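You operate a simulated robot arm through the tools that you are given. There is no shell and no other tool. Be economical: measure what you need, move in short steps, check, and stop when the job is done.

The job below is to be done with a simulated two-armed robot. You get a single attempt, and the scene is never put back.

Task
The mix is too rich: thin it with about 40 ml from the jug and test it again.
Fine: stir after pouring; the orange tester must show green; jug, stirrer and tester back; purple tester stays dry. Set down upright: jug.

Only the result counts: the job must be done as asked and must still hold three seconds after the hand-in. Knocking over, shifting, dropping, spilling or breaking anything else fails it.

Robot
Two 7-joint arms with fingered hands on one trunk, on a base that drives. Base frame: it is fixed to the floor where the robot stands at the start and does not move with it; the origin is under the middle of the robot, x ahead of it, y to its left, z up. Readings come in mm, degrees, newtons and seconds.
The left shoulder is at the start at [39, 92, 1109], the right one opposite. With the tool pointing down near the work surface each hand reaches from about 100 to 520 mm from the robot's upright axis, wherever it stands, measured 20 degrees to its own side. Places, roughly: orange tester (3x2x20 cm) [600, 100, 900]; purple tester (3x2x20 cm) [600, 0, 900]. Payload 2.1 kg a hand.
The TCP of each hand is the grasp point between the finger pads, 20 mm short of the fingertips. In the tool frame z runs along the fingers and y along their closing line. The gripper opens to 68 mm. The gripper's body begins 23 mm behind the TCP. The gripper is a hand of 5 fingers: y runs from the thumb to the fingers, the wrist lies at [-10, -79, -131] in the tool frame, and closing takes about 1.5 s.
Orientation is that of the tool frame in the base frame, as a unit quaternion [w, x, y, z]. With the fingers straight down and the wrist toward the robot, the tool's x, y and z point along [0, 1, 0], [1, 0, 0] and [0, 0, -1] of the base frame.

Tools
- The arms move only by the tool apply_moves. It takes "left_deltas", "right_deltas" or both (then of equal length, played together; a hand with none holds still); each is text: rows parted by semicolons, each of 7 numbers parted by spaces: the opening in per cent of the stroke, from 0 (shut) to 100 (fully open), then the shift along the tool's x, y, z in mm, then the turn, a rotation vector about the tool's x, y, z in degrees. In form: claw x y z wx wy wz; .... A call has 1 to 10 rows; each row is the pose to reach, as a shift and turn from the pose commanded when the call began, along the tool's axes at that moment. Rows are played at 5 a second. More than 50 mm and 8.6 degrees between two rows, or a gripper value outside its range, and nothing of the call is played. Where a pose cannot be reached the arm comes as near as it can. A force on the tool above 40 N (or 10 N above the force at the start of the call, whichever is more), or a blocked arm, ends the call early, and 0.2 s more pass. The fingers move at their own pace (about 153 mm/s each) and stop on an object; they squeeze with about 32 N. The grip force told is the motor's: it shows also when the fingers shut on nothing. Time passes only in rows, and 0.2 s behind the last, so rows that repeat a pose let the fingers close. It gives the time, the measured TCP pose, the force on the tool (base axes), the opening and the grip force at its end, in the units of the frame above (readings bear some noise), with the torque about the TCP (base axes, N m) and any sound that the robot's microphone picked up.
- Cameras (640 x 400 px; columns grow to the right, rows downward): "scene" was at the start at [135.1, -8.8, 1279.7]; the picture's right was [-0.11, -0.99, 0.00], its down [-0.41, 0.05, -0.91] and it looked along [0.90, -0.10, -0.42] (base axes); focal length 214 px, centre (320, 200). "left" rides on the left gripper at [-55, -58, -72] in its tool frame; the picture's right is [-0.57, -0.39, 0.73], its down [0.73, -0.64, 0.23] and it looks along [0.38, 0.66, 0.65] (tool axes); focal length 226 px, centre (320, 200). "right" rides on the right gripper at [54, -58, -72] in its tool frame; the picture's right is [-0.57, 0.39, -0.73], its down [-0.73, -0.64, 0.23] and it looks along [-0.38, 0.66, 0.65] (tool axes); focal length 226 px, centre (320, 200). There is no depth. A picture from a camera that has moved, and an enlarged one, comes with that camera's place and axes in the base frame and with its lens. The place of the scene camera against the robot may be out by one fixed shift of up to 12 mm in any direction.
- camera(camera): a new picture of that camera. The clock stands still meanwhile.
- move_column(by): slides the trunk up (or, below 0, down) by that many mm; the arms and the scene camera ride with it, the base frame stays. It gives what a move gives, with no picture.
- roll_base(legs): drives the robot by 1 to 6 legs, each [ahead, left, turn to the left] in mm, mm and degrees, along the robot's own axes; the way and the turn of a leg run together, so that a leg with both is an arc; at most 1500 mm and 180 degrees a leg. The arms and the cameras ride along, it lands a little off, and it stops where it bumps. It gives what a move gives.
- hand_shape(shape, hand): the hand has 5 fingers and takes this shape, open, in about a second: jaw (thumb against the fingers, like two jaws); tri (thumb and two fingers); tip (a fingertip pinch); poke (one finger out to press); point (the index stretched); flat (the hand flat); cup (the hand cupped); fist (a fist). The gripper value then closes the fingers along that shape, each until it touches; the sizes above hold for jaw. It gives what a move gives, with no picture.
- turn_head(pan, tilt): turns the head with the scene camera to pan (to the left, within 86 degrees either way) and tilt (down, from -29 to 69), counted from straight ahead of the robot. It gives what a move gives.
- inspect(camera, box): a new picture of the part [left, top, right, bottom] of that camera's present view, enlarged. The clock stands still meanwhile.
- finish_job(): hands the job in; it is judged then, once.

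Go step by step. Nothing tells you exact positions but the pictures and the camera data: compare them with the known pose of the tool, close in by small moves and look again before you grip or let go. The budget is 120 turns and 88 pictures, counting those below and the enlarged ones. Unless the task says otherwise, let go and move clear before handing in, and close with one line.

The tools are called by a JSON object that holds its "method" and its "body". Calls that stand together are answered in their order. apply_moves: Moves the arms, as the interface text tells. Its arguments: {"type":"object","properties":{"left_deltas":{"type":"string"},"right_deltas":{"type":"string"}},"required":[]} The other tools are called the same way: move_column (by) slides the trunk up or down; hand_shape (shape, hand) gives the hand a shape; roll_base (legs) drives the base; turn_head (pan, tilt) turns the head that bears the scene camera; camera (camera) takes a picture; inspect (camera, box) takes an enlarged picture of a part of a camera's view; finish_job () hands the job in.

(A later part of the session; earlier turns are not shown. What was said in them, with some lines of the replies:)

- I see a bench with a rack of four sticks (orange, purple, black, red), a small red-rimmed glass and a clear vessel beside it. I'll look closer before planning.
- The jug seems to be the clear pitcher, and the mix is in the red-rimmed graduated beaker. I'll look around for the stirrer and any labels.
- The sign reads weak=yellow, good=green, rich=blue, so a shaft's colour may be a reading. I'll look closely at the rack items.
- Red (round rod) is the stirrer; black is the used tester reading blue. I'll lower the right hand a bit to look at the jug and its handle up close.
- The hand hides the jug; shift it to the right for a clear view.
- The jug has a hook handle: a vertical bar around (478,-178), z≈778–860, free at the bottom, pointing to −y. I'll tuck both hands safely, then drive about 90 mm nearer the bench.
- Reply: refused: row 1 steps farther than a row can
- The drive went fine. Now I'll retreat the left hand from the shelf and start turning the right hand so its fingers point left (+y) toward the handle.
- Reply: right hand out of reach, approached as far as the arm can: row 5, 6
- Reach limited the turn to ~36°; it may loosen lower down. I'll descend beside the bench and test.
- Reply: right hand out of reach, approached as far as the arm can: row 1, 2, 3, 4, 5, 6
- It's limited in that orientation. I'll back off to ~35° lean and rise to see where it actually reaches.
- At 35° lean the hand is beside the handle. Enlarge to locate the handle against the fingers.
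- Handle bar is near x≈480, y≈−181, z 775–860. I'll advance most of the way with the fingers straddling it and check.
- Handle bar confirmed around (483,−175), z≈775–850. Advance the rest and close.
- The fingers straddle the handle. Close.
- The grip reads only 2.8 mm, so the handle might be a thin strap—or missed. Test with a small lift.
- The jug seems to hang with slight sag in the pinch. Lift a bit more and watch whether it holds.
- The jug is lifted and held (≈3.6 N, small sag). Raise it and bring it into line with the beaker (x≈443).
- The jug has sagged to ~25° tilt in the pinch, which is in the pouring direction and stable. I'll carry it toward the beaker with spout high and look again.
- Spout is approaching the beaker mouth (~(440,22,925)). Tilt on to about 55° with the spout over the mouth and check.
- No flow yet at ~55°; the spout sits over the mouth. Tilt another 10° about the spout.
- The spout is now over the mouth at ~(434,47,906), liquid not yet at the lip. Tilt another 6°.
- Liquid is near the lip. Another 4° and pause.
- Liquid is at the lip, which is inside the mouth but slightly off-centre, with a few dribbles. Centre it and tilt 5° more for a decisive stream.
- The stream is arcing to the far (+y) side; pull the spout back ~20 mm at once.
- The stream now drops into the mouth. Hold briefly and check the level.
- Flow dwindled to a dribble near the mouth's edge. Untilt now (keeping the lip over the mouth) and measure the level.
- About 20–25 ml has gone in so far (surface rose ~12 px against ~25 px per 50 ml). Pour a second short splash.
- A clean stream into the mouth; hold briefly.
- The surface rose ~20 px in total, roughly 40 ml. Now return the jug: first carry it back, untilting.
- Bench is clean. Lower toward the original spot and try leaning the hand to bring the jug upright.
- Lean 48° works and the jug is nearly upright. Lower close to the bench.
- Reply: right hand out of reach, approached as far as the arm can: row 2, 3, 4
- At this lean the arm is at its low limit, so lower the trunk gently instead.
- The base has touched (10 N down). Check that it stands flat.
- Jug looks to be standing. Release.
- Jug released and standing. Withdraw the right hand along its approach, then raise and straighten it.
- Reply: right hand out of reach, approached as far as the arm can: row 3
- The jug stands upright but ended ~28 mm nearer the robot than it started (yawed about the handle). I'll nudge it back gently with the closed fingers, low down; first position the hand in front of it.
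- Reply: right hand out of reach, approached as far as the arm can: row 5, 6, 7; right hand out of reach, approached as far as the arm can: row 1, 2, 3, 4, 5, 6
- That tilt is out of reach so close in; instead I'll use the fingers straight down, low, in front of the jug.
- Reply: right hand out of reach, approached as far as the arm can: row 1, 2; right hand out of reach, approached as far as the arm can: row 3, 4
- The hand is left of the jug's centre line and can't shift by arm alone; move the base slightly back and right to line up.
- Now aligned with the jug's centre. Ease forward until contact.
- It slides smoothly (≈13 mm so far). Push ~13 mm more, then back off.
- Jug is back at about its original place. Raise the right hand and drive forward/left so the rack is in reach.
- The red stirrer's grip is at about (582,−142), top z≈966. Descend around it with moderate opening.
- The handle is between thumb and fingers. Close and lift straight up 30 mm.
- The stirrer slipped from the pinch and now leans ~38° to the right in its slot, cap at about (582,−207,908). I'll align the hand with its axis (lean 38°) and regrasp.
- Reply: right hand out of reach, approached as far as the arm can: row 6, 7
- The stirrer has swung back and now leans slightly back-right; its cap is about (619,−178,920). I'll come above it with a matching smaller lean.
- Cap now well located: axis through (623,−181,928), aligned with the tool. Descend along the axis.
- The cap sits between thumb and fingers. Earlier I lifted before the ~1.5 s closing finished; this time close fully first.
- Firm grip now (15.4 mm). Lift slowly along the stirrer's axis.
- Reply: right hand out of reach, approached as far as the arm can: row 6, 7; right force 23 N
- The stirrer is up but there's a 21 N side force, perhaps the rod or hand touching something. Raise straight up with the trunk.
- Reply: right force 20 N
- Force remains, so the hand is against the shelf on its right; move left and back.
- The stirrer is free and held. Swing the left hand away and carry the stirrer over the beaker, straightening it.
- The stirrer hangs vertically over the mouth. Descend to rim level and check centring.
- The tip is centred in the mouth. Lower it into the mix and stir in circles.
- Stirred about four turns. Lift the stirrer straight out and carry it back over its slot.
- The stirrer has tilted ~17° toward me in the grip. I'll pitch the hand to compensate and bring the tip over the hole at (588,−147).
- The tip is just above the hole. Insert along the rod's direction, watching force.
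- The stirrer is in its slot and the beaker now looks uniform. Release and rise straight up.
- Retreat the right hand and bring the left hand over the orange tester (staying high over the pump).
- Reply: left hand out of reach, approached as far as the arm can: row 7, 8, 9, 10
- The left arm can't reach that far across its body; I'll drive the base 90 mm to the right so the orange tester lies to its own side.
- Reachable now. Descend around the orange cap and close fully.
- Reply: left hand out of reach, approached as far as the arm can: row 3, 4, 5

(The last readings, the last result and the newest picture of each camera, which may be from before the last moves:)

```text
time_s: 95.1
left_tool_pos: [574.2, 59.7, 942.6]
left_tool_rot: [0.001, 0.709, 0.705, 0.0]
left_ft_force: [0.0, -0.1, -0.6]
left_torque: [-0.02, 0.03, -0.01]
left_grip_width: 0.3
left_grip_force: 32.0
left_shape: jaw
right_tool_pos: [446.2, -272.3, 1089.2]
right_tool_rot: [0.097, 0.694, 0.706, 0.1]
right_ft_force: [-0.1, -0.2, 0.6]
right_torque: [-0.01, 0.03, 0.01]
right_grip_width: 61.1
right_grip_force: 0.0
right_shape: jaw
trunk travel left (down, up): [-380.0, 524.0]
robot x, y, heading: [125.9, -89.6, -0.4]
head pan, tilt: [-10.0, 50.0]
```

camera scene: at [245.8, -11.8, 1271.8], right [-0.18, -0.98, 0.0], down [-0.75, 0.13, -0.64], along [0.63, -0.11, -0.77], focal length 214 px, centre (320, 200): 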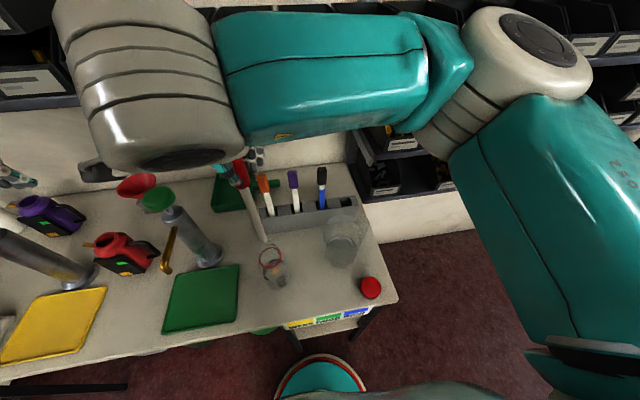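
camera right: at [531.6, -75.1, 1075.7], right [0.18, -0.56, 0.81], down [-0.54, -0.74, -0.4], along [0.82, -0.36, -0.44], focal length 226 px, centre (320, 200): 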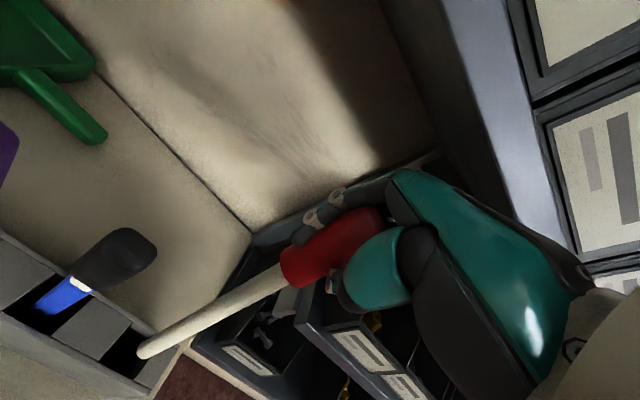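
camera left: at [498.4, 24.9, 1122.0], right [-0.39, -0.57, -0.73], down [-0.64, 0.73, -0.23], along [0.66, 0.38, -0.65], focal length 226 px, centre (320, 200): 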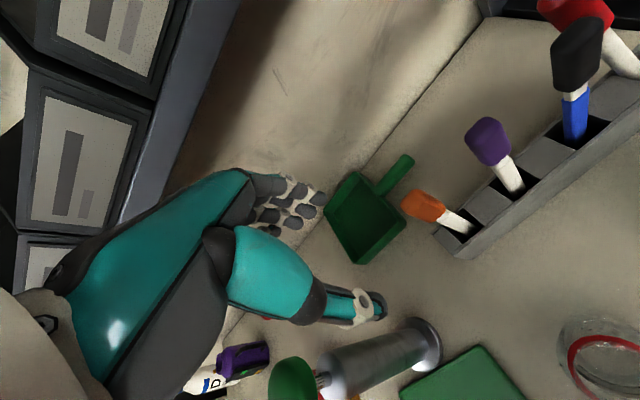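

The close missed (arm fell short of reach and drifted). Rise straight up with the trunk before opening, then look.

{"method": "move_column", "body": {"by": 70}}

{"method": "inspect", "body": {"camera": "left", "box": [330, 130, 570, 280]}}

```text
time_s: 96.1
left_tool_pos: [573.0, 60.7, 1022.1]
left_tool_rot: [0.008, 0.708, 0.706, 0.007]
left_ft_force: [0.2, -0.1, 0.0]
left_torque: [-0.03, 0.0, 0.0]
left_grip_width: 0.0
left_grip_force: 31.9
left_shape: jaw
right_tool_pos: [445.4, -271.8, 1157.5]
right_tool_rot: [0.097, 0.695, 0.706, 0.099]
right_ft_force: [0.3, 0.2, 0.3]
right_torque: [0.0, -0.01, -0.01]
right_grip_width: 61.1
right_grip_force: 0.1
right_shape: jaw
trunk travel left (down, up): [-450.0, 454.0]
robot x, y, heading: [127.9, -89.9, -0.4]
head pan, tilt: [-10.0, 50.0]
```

```text
2.67 times, centred on (450, 205) of left
camera zoom: at [513.3, 6.7, 1091.6], right [-0.37, -0.57, -0.74], down [-0.63, 0.74, -0.25], along [0.68, 0.37, -0.63], focal length 603 px, centre (-27, 187)
```

zoom: 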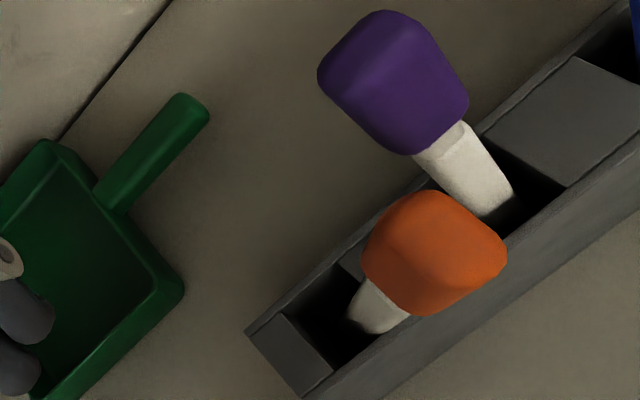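

The orange tester now leans toward the purple one; its cap is near (557,11,921). I'll align the left hand with it (kept to its left side, clear of purple), then descend by lowering the trunk.

{"method": "apply_moves", "body": {"left_deltas": "65 -13 -5 0 -3 5 0;65 -26 -10 0 -6 10 0;65 -40 -16 0 -8 16 0;65 -40 -16 0 -8 16 0;65 -40 -16 0 -8 16 0"}}

{"method": "move_column", "body": {"by": -60}}

```text
time_s: 97.3
left_tool_pos: [540.6, 43.1, 1038.4]
left_tool_rot: [-0.04, 0.699, 0.697, 0.154]
left_ft_force: [0.3, -1.1, -0.1]
left_torque: [0.0, 0.0, 0.03]
left_grip_width: 43.8
left_grip_force: 0.1
left_shape: jaw
left hand out of reach, approached as far as the arm can: row 1, 2, 3, 4, 5
right_tool_pos: [444.3, -271.1, 1158.4]
right_tool_rot: [0.097, 0.694, 0.706, 0.1]
right_ft_force: [-1.4, 0.0, -0.4]
right_torque: [-0.03, 0.03, -0.01]
right_grip_width: 61.2
right_grip_force: 0.2
right_shape: jaw
trunk travel left (down, up): [-450.0, 454.0]
robot x, y, heading: [132.1, -91.2, -0.2]
head pan, tilt: [-10.0, 50.0]
```

```text
time_s: 98.3
left_tool_pos: [540.8, 44.1, 978.3]
left_tool_rot: [-0.04, 0.699, 0.697, 0.154]
left_ft_force: [-0.1, -0.4, 0.7]
left_torque: [0.01, 0.04, -0.02]
left_grip_width: 43.9
left_grip_force: 0.1
left_shape: jaw
right_tool_pos: [446.2, -271.5, 1099.1]
right_tool_rot: [0.097, 0.695, 0.705, 0.099]
right_ft_force: [-0.1, 0.3, 0.2]
right_torque: [0.02, 0.0, -0.02]
right_grip_width: 60.9
right_grip_force: 0.0
right_shape: jaw
trunk travel left (down, up): [-390.0, 514.0]
robot x, y, heading: [131.5, -88.2, -0.1]
head pan, tilt: [-10.0, 50.0]
```

{"method": "apply_moves", "body": {"left_deltas": "65 6 3 -25 0 0 0;65 12 7 -47 0 0 0;65 -2 16 -48 0 0 0;65 -10.7 24.4 -48.5 0 0 0;65 -10.7 24.4 -48.5 0 0 0"}}

```text
time_s: 99.5
left_tool_pos: [556.7, 21.1, 1025.7]
left_tool_rot: [-0.04, 0.698, 0.698, 0.155]
left_ft_force: [0.1, -0.2, 1.1]
left_torque: [-0.03, 0.03, 0.01]
left_grip_width: 44.0
left_grip_force: 0.1
left_shape: jaw
right_tool_pos: [445.8, -271.9, 1099.0]
right_tool_rot: [0.097, 0.695, 0.706, 0.1]
right_ft_force: [0.4, 0.6, -0.2]
right_torque: [0.01, 0.0, 0.0]
right_grip_width: 61.0
right_grip_force: 0.1
right_shape: jaw
trunk travel left (down, up): [-390.0, 514.0]
robot x, y, heading: [127.9, -86.3, -0.2]
head pan, tilt: [-10.0, 50.0]
```

In position above the cap. Lower part way and verify.

{"method": "move_column", "body": {"by": -60}}

{"method": "inspect", "body": {"camera": "left", "box": [200, 100, 520, 300]}}

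```text
time_s: 100.5
left_tool_pos: [557.4, 20.7, 966.3]
left_tool_rot: [-0.04, 0.698, 0.698, 0.154]
left_ft_force: [0.1, -0.7, 0.8]
left_torque: [0.0, -0.01, -0.01]
left_grip_width: 44.0
left_grip_force: 0.1
left_shape: jaw
right_tool_pos: [447.7, -271.6, 1037.3]
right_tool_rot: [0.095, 0.695, 0.706, 0.097]
right_ft_force: [0.4, -0.1, 0.6]
right_torque: [0.0, -0.01, 0.03]
right_grip_width: 61.1
right_grip_force: 0.1
right_shape: jaw
trunk travel left (down, up): [-330.0, 574.0]
robot x, y, heading: [130.1, -94.8, -0.3]
head pan, tilt: [-10.0, 50.0]
```

```text
2.00 times, centred on (360, 200) of left
camera zoom: at [489.6, -50.4, 1008.9], right [-0.25, -0.34, -0.91], down [-0.61, 0.78, -0.12], along [0.75, 0.52, -0.4], focal length 452 px, centre (240, 200)
```

zoom: 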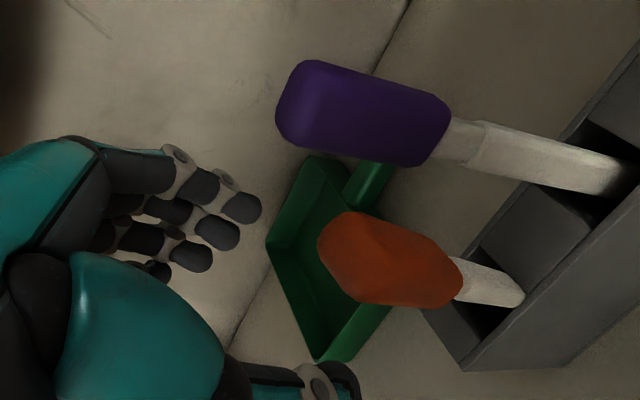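

Alignment is as computed (cap axis through ~(558,11,922)). Small shift, lower the rest, then close fully.

{"method": "apply_moves", "body": {"left_deltas": "60 -2.8 -2 -1 0 0 0;60 -2.8 -2 -1 0 0 0"}}

{"method": "move_column", "body": {"by": -43}}

{"method": "apply_moves", "body": {"left_deltas": "40 0 0 0 0 0 0;20 0 0 0 0 0 0;0 0 0 0 0 0 0;0 0 0 0 0 0 0;0 0 0 0 0 0 0;0 0 0 0 0 0 0;0 0 0 0 0 0 0;0 0 0 0 0 0 0;0 0 0 0 0 0 0;0 0 0 0 0 0 0"}}

```text
time_s: 101.1
left_tool_pos: [555.4, 16.5, 964.8]
left_tool_rot: [-0.04, 0.699, 0.697, 0.155]
left_ft_force: [-0.7, 0.7, -0.2]
left_torque: [0.01, 0.01, -0.01]
left_grip_width: 41.4
left_grip_force: 0.2
left_shape: jaw
right_tool_pos: [447.0, -272.7, 1038.1]
right_tool_rot: [0.094, 0.695, 0.707, 0.096]
right_ft_force: [0.0, 0.5, -0.7]
right_torque: [0.01, 0.0, 0.01]
right_grip_width: 61.0
right_grip_force: 0.1
right_shape: jaw
trunk travel left (down, up): [-330.0, 574.0]
robot x, y, heading: [129.9, -94.2, -0.1]
head pan, tilt: [-10.0, 50.0]
```

```text
time_s: 102.0
left_tool_pos: [555.0, 16.8, 923.0]
left_tool_rot: [-0.039, 0.699, 0.697, 0.154]
left_ft_force: [-0.5, -0.5, 0.7]
left_torque: [0.0, 0.0, 0.03]
left_grip_width: 41.2
left_grip_force: 0.1
left_shape: jaw
right_tool_pos: [451.3, -272.5, 991.0]
right_tool_rot: [0.088, 0.696, 0.707, 0.09]
right_ft_force: [0.4, 0.0, -0.6]
right_torque: [0.01, 0.01, 0.01]
right_grip_width: 61.2
right_grip_force: 0.1
right_shape: jaw
trunk travel left (down, up): [-287.0, 617.0]
robot x, y, heading: [128.5, -90.7, -0.1]
head pan, tilt: [-10.0, 50.0]
```

```text
time_s: 104.2
left_tool_pos: [555.1, 17.0, 922.4]
left_tool_rot: [-0.04, 0.699, 0.697, 0.155]
left_ft_force: [-1.7, 2.1, -1.0]
left_torque: [0.0, 0.07, 0.09]
left_grip_width: 9.6
left_grip_force: 31.8
left_shape: jaw
right_tool_pos: [450.8, -272.2, 990.7]
right_tool_rot: [0.089, 0.696, 0.707, 0.091]
right_ft_force: [-0.3, -0.2, -0.6]
right_torque: [-0.02, -0.04, 0.01]
right_grip_width: 61.4
right_grip_force: 0.1
right_shape: jaw
trunk travel left (down, up): [-287.0, 617.0]
robot x, y, heading: [128.2, -90.2, -0.3]
head pan, tilt: [-10.0, 50.0]
```

Gripped (9.6 mm). Bring it upright in the slot, then lift straight up with the trunk.

{"method": "apply_moves", "body": {"left_deltas": "0 6 4 0.7 1 -4 0;0 12 8 1.4 3 -8 0;0 18.5 12 2 4 -12 0;0 18.5 12 2 4 -12 0"}}

{"method": "move_column", "body": {"by": 70}}

{"method": "move_column", "body": {"by": 65}}

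{"method": "camera", "body": {"camera": "scene"}}

```text
time_s: 105.2
left_tool_pos: [567.5, 34.7, 927.8]
left_tool_rot: [0.008, 0.71, 0.702, 0.055]
left_ft_force: [-0.7, 1.5, 0.5]
left_torque: [0.14, 0.11, 0.06]
left_grip_width: 10.1
left_grip_force: 31.4
left_shape: jaw
right_tool_pos: [450.9, -272.2, 991.4]
right_tool_rot: [0.089, 0.696, 0.707, 0.091]
right_ft_force: [-0.5, 0.4, 0.3]
right_torque: [0.01, 0.03, -0.03]
right_grip_width: 61.0
right_grip_force: 0.1
right_shape: jaw
trunk travel left (down, up): [-287.0, 617.0]
robot x, y, heading: [131.7, -91.0, -0.0]
head pan, tilt: [-10.0, 50.0]
```

```text
time_s: 106.3
left_tool_pos: [567.5, 34.3, 998.2]
left_tool_rot: [0.009, 0.709, 0.703, 0.056]
left_ft_force: [-0.4, 0.4, 0.2]
left_torque: [0.01, 0.01, 0.0]
left_grip_width: 10.1
left_grip_force: 32.1
left_shape: jaw
right_tool_pos: [450.5, -273.3, 1061.7]
right_tool_rot: [0.088, 0.696, 0.707, 0.092]
right_ft_force: [0.0, 0.9, -0.5]
right_torque: [-0.03, -0.01, -0.03]
right_grip_width: 61.1
right_grip_force: 0.0
right_shape: jaw
trunk travel left (down, up): [-357.0, 547.0]
robot x, y, heading: [131.7, -87.6, -0.1]
head pan, tilt: [-10.0, 50.0]
```

```text
time_s: 107.3
left_tool_pos: [567.6, 33.8, 1062.9]
left_tool_rot: [0.008, 0.71, 0.702, 0.056]
left_ft_force: [-0.2, 0.3, -0.7]
left_torque: [-0.01, -0.01, 0.01]
left_grip_width: 10.1
left_grip_force: 32.0
left_shape: jaw
right_tool_pos: [450.9, -272.1, 1125.1]
right_tool_rot: [0.088, 0.696, 0.707, 0.092]
right_ft_force: [-0.1, -0.7, 0.7]
right_torque: [-0.04, -0.02, -0.01]
right_grip_width: 60.9
right_grip_force: 0.0
right_shape: jaw
trunk travel left (down, up): [-422.0, 482.0]
robot x, y, heading: [130.1, -94.4, -0.4]
head pan, tilt: [-10.0, 50.0]
```

```text
1 pictures are left
camera scene: at [240.8, -103.3, 1314.1], right [-0.18, -0.98, 0.0], down [-0.75, 0.14, -0.64], along [0.63, -0.11, -0.77], focal length 214 px, centre (320, 200)
```

scene: 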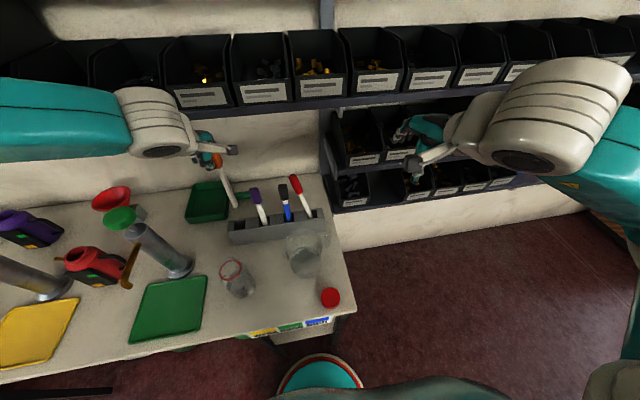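

The orange tester is lifted cleanly; everything else is in place. Move it over the beaker mouth.

{"method": "apply_moves", "body": {"left_deltas": "0 1 -36 -3 0 0 0;0 3 -72 -6 0 0 0;0 4.5 -108 -9.5 0 0 0;0 5.8 -143.5 -12.6 0 0 0;0 5.8 -143.5 -12.6 0 0 0;0 5.8 -143.5 -12.6 0 0 0"}}

{"method": "move_column", "body": {"by": -50}}

```text
time_s: 108.7
left_tool_pos: [431.7, 40.4, 1060.8]
left_tool_rot: [0.008, 0.71, 0.702, 0.055]
left_ft_force: [0.8, 0.2, 0.0]
left_torque: [0.01, -0.02, -0.01]
left_grip_width: 10.5
left_grip_force: 31.8
left_shape: jaw
left hand out of reach, approached as far as the arm can: row 4, 5, 6
right_tool_pos: [451.6, -271.6, 1125.8]
right_tool_rot: [0.088, 0.696, 0.707, 0.092]
right_ft_force: [0.2, 0.1, -0.1]
right_torque: [0.0, 0.0, -0.03]
right_grip_width: 61.5
right_grip_force: 0.0
right_shape: jaw
trunk travel left (down, up): [-422.0, 482.0]
robot x, y, heading: [129.1, -90.2, -0.5]
head pan, tilt: [-10.0, 50.0]
```

```text
time_s: 109.6
left_tool_pos: [434.2, 39.1, 1008.1]
left_tool_rot: [0.003, 0.71, 0.703, 0.051]
left_ft_force: [0.1, -1.3, -0.5]
left_torque: [-0.02, -0.03, 0.01]
left_grip_width: 11.1
left_grip_force: 31.7
left_shape: jaw
right_tool_pos: [452.0, -271.7, 1076.0]
right_tool_rot: [0.088, 0.696, 0.707, 0.091]
right_ft_force: [0.0, -0.1, -0.1]
right_torque: [0.03, 0.03, 0.0]
right_grip_width: 61.3
right_grip_force: 0.0
right_shape: jaw
trunk travel left (down, up): [-372.0, 532.0]
robot x, y, heading: [130.5, -90.9, -0.0]
head pan, tilt: [-10.0, 50.0]
```

No contact; the tip should be inside the mouth. Continue down.

{"method": "move_column", "body": {"by": -40}}

{"method": "move_column", "body": {"by": -28}}

```text
time_s: 110.5
left_tool_pos: [436.4, 40.7, 964.4]
left_tool_rot: [-0.001, 0.709, 0.703, 0.047]
left_ft_force: [0.0, -0.2, -0.4]
left_torque: [0.0, -0.01, 0.0]
left_grip_width: 11.1
left_grip_force: 32.4
left_shape: jaw
right_tool_pos: [450.9, -273.1, 1035.1]
right_tool_rot: [0.089, 0.696, 0.707, 0.091]
right_ft_force: [0.5, 0.0, 0.2]
right_torque: [0.01, -0.01, 0.01]
right_grip_width: 61.1
right_grip_force: 0.1
right_shape: jaw
trunk travel left (down, up): [-332.0, 572.0]
robot x, y, heading: [130.0, -90.5, -0.2]
head pan, tilt: [-10.0, 50.0]
```

```text
time_s: 111.2
left_tool_pos: [440.1, 40.2, 936.1]
left_tool_rot: [-0.004, 0.71, 0.703, 0.043]
left_ft_force: [0.8, 0.0, 0.3]
left_torque: [-0.01, 0.05, 0.0]
left_grip_width: 11.1
left_grip_force: 32.4
left_shape: jaw
right_tool_pos: [452.3, -271.4, 1006.5]
right_tool_rot: [0.089, 0.695, 0.707, 0.091]
right_ft_force: [0.4, -0.2, 0.3]
right_torque: [0.02, -0.02, -0.01]
right_grip_width: 61.1
right_grip_force: 0.0
right_shape: jaw
trunk travel left (down, up): [-304.0, 600.0]
robot x, y, heading: [128.5, -87.2, -0.4]
head pan, tilt: [-10.0, 50.0]
```

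Tip should be in the liquid. Go a touch deeper and hold ~2 s.

{"method": "move_column", "body": {"by": -6}}

{"method": "apply_moves", "body": {"left_deltas": "0 0 0 0 0 0 0;0 0 0 0 0 0 0;0 0 0 0 0 0 0;0 0 0 0 0 0 0;0 0 0 0 0 0 0;0 0 0 0 0 0 0;0 0 0 0 0 0 0;0 0 0 0 0 0 0;0 0 0 0 0 0 0;0 0 0 0 0 0 0"}}

```text
time_s: 111.8
left_tool_pos: [441.0, 40.2, 929.2]
left_tool_rot: [-0.004, 0.71, 0.703, 0.044]
left_ft_force: [0.3, -0.8, -0.2]
left_torque: [0.01, 0.01, -0.01]
left_grip_width: 10.9
left_grip_force: 32.0
left_shape: jaw
right_tool_pos: [451.6, -271.3, 1000.3]
right_tool_rot: [0.088, 0.695, 0.707, 0.092]
right_ft_force: [-0.1, 0.0, 0.0]
right_torque: [-0.01, 0.01, -0.01]
right_grip_width: 61.2
right_grip_force: 0.1
right_shape: jaw
trunk travel left (down, up): [-298.0, 606.0]
robot x, y, heading: [129.0, -91.7, -0.3]
head pan, tilt: [-10.0, 50.0]
```

```text
time_s: 114.0
left_tool_pos: [440.9, 38.9, 929.7]
left_tool_rot: [-0.004, 0.71, 0.703, 0.043]
left_ft_force: [0.5, 0.9, -0.3]
left_torque: [0.01, -0.02, 0.0]
left_grip_width: 11.1
left_grip_force: 32.2
left_shape: jaw
right_tool_pos: [452.1, -272.8, 999.9]
right_tool_rot: [0.088, 0.696, 0.707, 0.091]
right_ft_force: [0.2, -0.3, -0.9]
right_torque: [-0.02, 0.01, -0.02]
right_grip_width: 61.0
right_grip_force: 0.0
right_shape: jaw
trunk travel left (down, up): [-298.0, 606.0]
robot x, y, heading: [127.6, -88.4, -0.2]
head pan, tilt: [-10.0, 50.0]
```

Dipped. Raise it straight up with the trunk.

{"method": "move_column", "body": {"by": 134}}

```text
time_s: 115.6
left_tool_pos: [439.9, 40.4, 1062.4]
left_tool_rot: [-0.005, 0.711, 0.702, 0.044]
left_ft_force: [-0.2, -0.1, 0.0]
left_torque: [0.0, 0.04, -0.01]
left_grip_width: 11.2
left_grip_force: 32.0
left_shape: jaw
right_tool_pos: [451.2, -271.3, 1135.4]
right_tool_rot: [0.088, 0.696, 0.707, 0.092]
right_ft_force: [0.8, 0.0, 0.1]
right_torque: [0.03, -0.06, 0.02]
right_grip_width: 60.9
right_grip_force: 0.2
right_shape: jaw
trunk travel left (down, up): [-432.0, 472.0]
robot x, y, heading: [132.6, -93.3, -0.3]
head pan, tilt: [-10.0, 50.0]
```

{"method": "apply_moves", "body": {"left_deltas": "0 -1 32 1.5 -0.5 0 0;0 -2.4 64 3 -1 0 0;0 -3.6 96 4.5 -1.6 0 0;0 -4.7 127.3 6 -2.2 0 0;0 -4.7 127.3 6 -2.2 0 0;0 -4.7 127.3 6 -2.2 0 0"}}

{"method": "move_column", "body": {"by": -50}}

```text
time_s: 117.0
left_tool_pos: [566.0, 34.1, 1064.9]
left_tool_rot: [0.01, 0.71, 0.702, 0.058]
left_ft_force: [-0.2, -0.8, 0.1]
left_torque: [0.04, 0.03, 0.0]
left_grip_width: 11.2
left_grip_force: 32.2
left_shape: jaw
right_tool_pos: [450.5, -272.1, 1136.1]
right_tool_rot: [0.088, 0.696, 0.707, 0.092]
right_ft_force: [-0.3, -0.3, -0.8]
right_torque: [-0.01, 0.01, 0.05]
right_grip_width: 61.1
right_grip_force: 0.1
right_shape: jaw
trunk travel left (down, up): [-432.0, 472.0]
robot x, y, heading: [127.4, -88.3, -0.3]
head pan, tilt: [-10.0, 50.0]
```

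```text
time_s: 117.9
left_tool_pos: [568.2, 32.9, 1014.8]
left_tool_rot: [0.009, 0.71, 0.702, 0.058]
left_ft_force: [0.5, 0.5, -0.3]
left_torque: [0.01, 0.0, 0.0]
left_grip_width: 11.0
left_grip_force: 32.4
left_shape: jaw
right_tool_pos: [450.8, -272.3, 1084.8]
right_tool_rot: [0.088, 0.696, 0.707, 0.092]
right_ft_force: [-0.6, 0.5, 1.1]
right_torque: [0.0, 0.0, 0.0]
right_grip_width: 60.9
right_grip_force: 0.0
right_shape: jaw
trunk travel left (down, up): [-382.0, 522.0]
robot x, y, heading: [128.6, -89.6, -0.4]
head pan, tilt: [-10.0, 50.0]
```

The pose matches the one at extraction. Use the last picture to check the tester's colour and its alignment with the slot.

{"method": "inspect", "body": {"camera": "scene", "box": [180, 130, 340, 270]}}

```text
2.86 times, centred on (260, 200) of scene
camera zoom: at [245.1, -103.3, 1273.9], right [-0.18, -0.98, 0.0], down [-0.75, 0.14, -0.64], along [0.63, -0.11, -0.77], focal length 613 px, centre (491, 200)
```

zoom: 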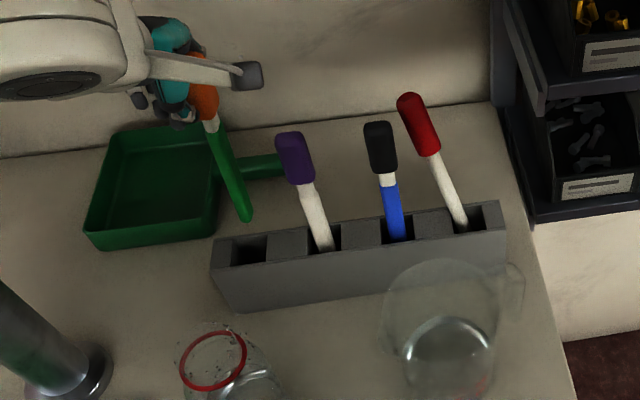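

The tester shows green. Its tip appears ~12 mm too far back and 7 mm right of the hole; correct, then lower in steps watching the force.

{"method": "apply_moves", "body": {"left_deltas": "0 3.5 -6 0 0 0 0;0 7 -12 -0.6 0 0 0;0 7 -12 -0.6 0 0 0"}}

{"method": "move_column", "body": {"by": -22}}

{"method": "move_column", "body": {"by": -10}}

```text
time_s: 118.7
left_tool_pos: [556.2, 40.8, 1014.8]
left_tool_rot: [0.009, 0.71, 0.702, 0.058]
left_ft_force: [-0.3, -0.2, -0.4]
left_torque: [0.01, 0.0, -0.01]
left_grip_width: 11.0
left_grip_force: 32.1
left_shape: jaw
right_tool_pos: [452.0, -272.7, 1086.0]
right_tool_rot: [0.088, 0.696, 0.707, 0.092]
right_ft_force: [-0.8, -0.3, -0.3]
right_torque: [0.01, 0.0, -0.02]
right_grip_width: 61.2
right_grip_force: 0.1
right_shape: jaw
trunk travel left (down, up): [-382.0, 522.0]
robot x, y, heading: [128.1, -92.6, -0.2]
head pan, tilt: [-10.0, 50.0]
```

```text
time_s: 119.4
left_tool_pos: [555.4, 40.3, 993.3]
left_tool_rot: [0.009, 0.709, 0.702, 0.057]
left_ft_force: [-1.0, -0.8, 6.1]
left_torque: [0.0, -0.09, -0.03]
left_grip_width: 11.3
left_grip_force: 31.8
left_shape: jaw
right_tool_pos: [451.7, -272.2, 1062.9]
right_tool_rot: [0.089, 0.696, 0.707, 0.091]
right_ft_force: [-0.6, -0.7, 0.1]
right_torque: [0.0, 0.0, 0.01]
right_grip_width: 61.4
right_grip_force: 0.1
right_shape: jaw
trunk travel left (down, up): [-360.0, 544.0]
robot x, y, heading: [130.6, -91.3, -0.4]
head pan, tilt: [-10.0, 50.0]
```

```text
time_s: 119.9
left_tool_pos: [555.6, 38.1, 988.3]
left_tool_rot: [0.017, 0.711, 0.7, 0.062]
left_ft_force: [-8.3, -1.6, 28.5]
left_torque: [0.03, 0.04, 0.02]
left_grip_width: 11.5
left_grip_force: 32.1
left_shape: jaw
right_tool_pos: [449.2, -273.4, 1055.8]
right_tool_rot: [0.088, 0.696, 0.707, 0.092]
right_ft_force: [0.4, -0.2, 0.2]
right_torque: [0.02, -0.01, -0.01]
right_grip_width: 61.1
right_grip_force: 0.0
right_shape: jaw
trunk travel left (down, up): [-351.0, 553.0]
robot x, y, heading: [129.1, -89.2, -0.0]
head pan, tilt: [-10.0, 50.0]
stopped: the force on the tool passed its limit at 43 N (the readings are from after the stop); the commanded pose is now the measured one
```

The tip landed on the rack's rear rail (contact about x≈604). Raise, shift 10 mm toward me, and try again.

{"method": "move_column", "body": {"by": 16}}

{"method": "apply_moves", "body": {"left_deltas": "0 1 -5 0 0 0 0;0 2 -10 0 0 0 0;0 2 -10 0 0 0 0"}}

{"method": "move_column", "body": {"by": -16}}

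```text
time_s: 120.5
left_tool_pos: [556.4, 40.2, 1001.6]
left_tool_rot: [0.012, 0.71, 0.702, 0.059]
left_ft_force: [0.2, 0.4, -0.5]
left_torque: [-0.03, 0.01, -0.01]
left_grip_width: 11.5
left_grip_force: 31.8
left_shape: jaw
right_tool_pos: [450.9, -272.6, 1069.1]
right_tool_rot: [0.087, 0.696, 0.706, 0.09]
right_ft_force: [0.4, 0.9, -0.1]
right_torque: [0.01, 0.0, 0.02]
right_grip_width: 61.1
right_grip_force: 0.0
right_shape: jaw
trunk travel left (down, up): [-367.0, 537.0]
robot x, y, heading: [130.2, -91.6, -0.3]
head pan, tilt: [-10.0, 50.0]
```

```text
time_s: 121.3
left_tool_pos: [547.3, 42.0, 1000.9]
left_tool_rot: [0.013, 0.71, 0.702, 0.059]
left_ft_force: [0.4, -0.8, 0.0]
left_torque: [0.0, -0.02, 0.04]
left_grip_width: 11.7
left_grip_force: 32.2
left_shape: jaw
right_tool_pos: [451.5, -272.3, 1070.0]
right_tool_rot: [0.089, 0.696, 0.707, 0.09]
right_ft_force: [-1.2, -0.4, -0.3]
right_torque: [0.02, -0.04, 0.0]
right_grip_width: 61.1
right_grip_force: 0.0
right_shape: jaw
trunk travel left (down, up): [-367.0, 537.0]
robot x, y, heading: [134.1, -94.1, -0.2]
head pan, tilt: [-10.0, 50.0]
```

```text
time_s: 121.9
left_tool_pos: [547.4, 42.5, 984.4]
left_tool_rot: [0.012, 0.711, 0.701, 0.06]
left_ft_force: [-0.2, -0.6, -0.1]
left_torque: [0.01, 0.0, 0.0]
left_grip_width: 11.6
left_grip_force: 32.2
left_shape: jaw
right_tool_pos: [451.0, -272.9, 1054.0]
right_tool_rot: [0.088, 0.696, 0.707, 0.09]
right_ft_force: [-0.1, 0.4, -0.4]
right_torque: [-0.03, 0.03, -0.02]
right_grip_width: 61.1
right_grip_force: 0.0
right_shape: jaw
trunk travel left (down, up): [-351.0, 553.0]
robot x, y, heading: [131.7, -89.7, -0.2]
head pan, tilt: [-10.0, 50.0]
```

It's entering the hole without force. Lower further in small steps.

{"method": "move_column", "body": {"by": -12}}

{"method": "apply_moves", "body": {"left_deltas": "0 0 4 0 2 0 0;0 0 9 0 4 0 0;0 0 13 0 6 0 0"}}

```text
time_s: 122.5
left_tool_pos: [547.5, 41.3, 972.7]
left_tool_rot: [0.013, 0.71, 0.702, 0.059]
left_ft_force: [0.6, -0.3, 0.2]
left_torque: [0.0, 0.0, 0.02]
left_grip_width: 11.6
left_grip_force: 31.8
left_shape: jaw
right_tool_pos: [452.1, -272.9, 1041.2]
right_tool_rot: [0.087, 0.696, 0.707, 0.09]
right_ft_force: [1.1, 0.0, 0.9]
right_torque: [-0.01, 0.0, 0.04]
right_grip_width: 61.1
right_grip_force: 0.0
right_shape: jaw
trunk travel left (down, up): [-339.0, 565.0]
robot x, y, heading: [124.8, -92.0, -0.2]
head pan, tilt: [-10.0, 50.0]
```

```text
time_s: 123.3
left_tool_pos: [560.6, 40.9, 974.7]
left_tool_rot: [-0.024, 0.71, 0.703, 0.023]
left_ft_force: [-1.1, 0.8, 0.4]
left_torque: [0.0, 0.0, -0.04]
left_grip_width: 11.7
left_grip_force: 31.8
left_shape: jaw
right_tool_pos: [450.4, -272.3, 1042.3]
right_tool_rot: [0.088, 0.696, 0.707, 0.091]
right_ft_force: [0.3, 0.3, -0.4]
right_torque: [0.03, -0.01, -0.02]
right_grip_width: 61.0
right_grip_force: 0.1
right_shape: jaw
trunk travel left (down, up): [-339.0, 565.0]
robot x, y, heading: [128.6, -92.4, -0.5]
head pan, tilt: [-10.0, 50.0]
```

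{"method": "move_column", "body": {"by": -18}}

{"method": "move_column", "body": {"by": -18}}

```text
time_s: 124.0
left_tool_pos: [560.9, 42.6, 955.5]
left_tool_rot: [-0.024, 0.71, 0.703, 0.023]
left_ft_force: [-0.9, 0.5, 0.2]
left_torque: [-0.02, 0.02, -0.01]
left_grip_width: 11.2
left_grip_force: 31.8
left_shape: jaw
right_tool_pos: [451.2, -272.2, 1024.7]
right_tool_rot: [0.088, 0.696, 0.707, 0.092]
right_ft_force: [-0.5, 0.1, 0.1]
right_torque: [-0.04, 0.07, -0.01]
right_grip_width: 61.0
right_grip_force: 0.0
right_shape: jaw
trunk travel left (down, up): [-321.0, 583.0]
robot x, y, heading: [132.4, -90.0, -0.2]
head pan, tilt: [-10.0, 50.0]
```

```text
time_s: 124.6
left_tool_pos: [559.3, 42.3, 938.7]
left_tool_rot: [-0.025, 0.71, 0.703, 0.023]
left_ft_force: [-0.6, 0.6, -0.4]
left_torque: [0.01, 0.01, 0.0]
left_grip_width: 11.8
left_grip_force: 32.2
left_shape: jaw
right_tool_pos: [450.6, -271.1, 1006.9]
right_tool_rot: [0.089, 0.696, 0.707, 0.091]
right_ft_force: [-0.6, -0.3, 1.1]
right_torque: [0.03, 0.02, 0.03]
right_grip_width: 61.0
right_grip_force: 0.0
right_shape: jaw
trunk travel left (down, up): [-303.0, 601.0]
robot x, y, heading: [130.3, -89.3, -0.2]
head pan, tilt: [-10.0, 50.0]
```

{"method": "move_column", "body": {"by": -7}}

{"method": "apply_moves", "body": {"left_deltas": "0 0 -5 0 0 0 0;0 0 -10 0 0 0 0;0 0 -14 0 0 0 0"}}

```text
time_s: 125.2
left_tool_pos: [559.5, 41.2, 930.3]
left_tool_rot: [-0.025, 0.71, 0.703, 0.023]
left_ft_force: [0.1, -0.1, 0.8]
left_torque: [0.01, 0.0, 0.02]
left_grip_width: 11.5
left_grip_force: 32.1
left_shape: jaw
right_tool_pos: [451.5, -272.1, 998.9]
right_tool_rot: [0.088, 0.696, 0.707, 0.091]
right_ft_force: [-0.4, 0.4, 0.3]
right_torque: [0.04, -0.02, 0.03]
right_grip_width: 61.1
right_grip_force: 0.1
right_shape: jaw
trunk travel left (down, up): [-296.0, 608.0]
robot x, y, heading: [130.2, -91.6, -0.4]
head pan, tilt: [-10.0, 50.0]
```

```text
time_s: 126.0
left_tool_pos: [546.3, 42.5, 930.1]
left_tool_rot: [-0.025, 0.711, 0.703, 0.022]
left_ft_force: [2.8, 0.7, -1.1]
left_torque: [-0.05, -0.31, -0.02]
left_grip_width: 10.6
left_grip_force: 32.7
left_shape: jaw
right_tool_pos: [451.4, -272.0, 999.0]
right_tool_rot: [0.088, 0.696, 0.707, 0.09]
right_ft_force: [0.1, -0.1, -0.1]
right_torque: [-0.01, -0.06, 0.01]
right_grip_width: 60.9
right_grip_force: 0.1
right_shape: jaw
trunk travel left (down, up): [-296.0, 608.0]
robot x, y, heading: [127.3, -91.0, -0.3]
head pan, tilt: [-10.0, 50.0]
```

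The −x test met the slot's front rail at rack height, so the tester is in its slot. Bring it upright, seat it and release slowly.

{"method": "apply_moves", "body": {"left_deltas": "0 1 8 0 1 0 0;0 2 16 1 3 0 0;0 3 23 3 5 0 0;0 3 23 4 5 0 0;0 3 23 4 5 0 0"}}

{"method": "apply_moves", "body": {"left_deltas": "15 0 0 0 0 0 0;22 0 0 0 0 0 0;30 0 0 0 0 0 0;38 0 0 0 0 0 0;46 0 0 0 0 0 0;54 0 0 0 0 0 0;54 0 0 0 0 0 0;54 0 0 0 0 0 0;54 0 0 0 0 0 0"}}

```text
time_s: 127.2
left_tool_pos: [568.3, 45.1, 928.5]
left_tool_rot: [-0.055, 0.709, 0.703, -0.009]
left_ft_force: [0.0, -0.4, 3.0]
left_torque: [-0.02, -0.09, 0.03]
left_grip_width: 10.9
left_grip_force: 32.5
left_shape: jaw
right_tool_pos: [450.1, -272.9, 999.0]
right_tool_rot: [0.088, 0.696, 0.707, 0.091]
right_ft_force: [0.0, -0.1, 0.0]
right_torque: [0.0, -0.01, -0.01]
right_grip_width: 61.1
right_grip_force: 0.1
right_shape: jaw
trunk travel left (down, up): [-296.0, 608.0]
robot x, y, heading: [130.2, -89.8, -0.1]
head pan, tilt: [-10.0, 50.0]
```

```text
time_s: 129.2
left_tool_pos: [569.0, 44.4, 927.3]
left_tool_rot: [-0.055, 0.708, 0.704, -0.009]
left_ft_force: [0.4, 0.1, 1.0]
left_torque: [0.01, -0.01, -0.01]
left_grip_width: 36.4
left_grip_force: 0.1
left_shape: jaw
right_tool_pos: [452.0, -271.3, 999.7]
right_tool_rot: [0.087, 0.696, 0.707, 0.091]
right_ft_force: [0.3, 0.3, 0.1]
right_torque: [-0.02, 0.01, -0.02]
right_grip_width: 60.9
right_grip_force: 0.0
right_shape: jaw
trunk travel left (down, up): [-296.0, 608.0]
robot x, y, heading: [129.6, -90.0, -0.6]
head pan, tilt: [-10.0, 50.0]
```

Released and seated. Rise straight up with the trunk, then back both hands away.

{"method": "apply_moves", "body": {"left_deltas": "62 0 0 0 0 0 0;70 0 0 0 0 0 0"}}

{"method": "move_column", "body": {"by": 110}}

{"method": "apply_moves", "body": {"left_deltas": "70 0 -30 0 0 0 0;70 0 -60 0 0 0 0;70 0 -90 0 0 0 0;70 0 -90 0 0 0 0"}}

```text
time_s: 129.8
left_tool_pos: [569.0, 45.4, 928.2]
left_tool_rot: [-0.055, 0.708, 0.704, -0.009]
left_ft_force: [0.4, -0.1, -0.5]
left_torque: [0.0, -0.04, -0.03]
left_grip_width: 47.3
left_grip_force: 0.0
left_shape: jaw
right_tool_pos: [450.7, -271.9, 998.8]
right_tool_rot: [0.088, 0.696, 0.707, 0.091]
right_ft_force: [0.4, -0.2, 0.1]
right_torque: [0.0, -0.02, 0.0]
right_grip_width: 61.3
right_grip_force: 0.0
right_shape: jaw
trunk travel left (down, up): [-296.0, 608.0]
robot x, y, heading: [137.1, -90.1, -0.2]
head pan, tilt: [-10.0, 50.0]
```

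```text
time_s: 131.2
left_tool_pos: [569.2, 44.6, 1037.1]
left_tool_rot: [-0.055, 0.708, 0.704, -0.009]
left_ft_force: [0.1, 0.1, -0.3]
left_torque: [0.0, -0.02, 0.0]
left_grip_width: 47.3
left_grip_force: 0.1
left_shape: jaw
right_tool_pos: [451.9, -271.5, 1108.9]
right_tool_rot: [0.087, 0.696, 0.707, 0.091]
right_ft_force: [-0.4, 0.4, 0.2]
right_torque: [-0.01, 0.01, -0.03]
right_grip_width: 61.2
right_grip_force: 0.1
right_shape: jaw
trunk travel left (down, up): [-406.0, 498.0]
robot x, y, heading: [130.4, -89.4, -0.1]
head pan, tilt: [-10.0, 50.0]
```

```text
time_s: 132.2
left_tool_pos: [480.0, 47.3, 1045.7]
left_tool_rot: [-0.056, 0.709, 0.703, -0.008]
left_ft_force: [-0.3, -0.7, 0.6]
left_torque: [0.02, 0.01, 0.01]
left_grip_width: 47.6
left_grip_force: 0.0
left_shape: jaw
right_tool_pos: [451.0, -273.3, 1109.4]
right_tool_rot: [0.088, 0.696, 0.707, 0.091]
right_ft_force: [0.3, -0.3, 0.5]
right_torque: [-0.02, -0.05, 0.0]
right_grip_width: 60.9
right_grip_force: 0.1
right_shape: jaw
trunk travel left (down, up): [-406.0, 498.0]
robot x, y, heading: [130.8, -93.0, -0.4]
head pan, tilt: [-10.0, 50.0]
```

Both hands are clear and every step is done, so I'm handing the job in.

{"method": "finish_job", "body": {}}

```text
The job is handed in.
```

I thinned the mix with about 40 ml from the jug (judged by eye), stirred it, and the orange tester read green; purple was not dipped. The jug is upright at about its original spot, and the stirrer and orange tester are back in their slots. I had no pictures left to check the tester after letting go.
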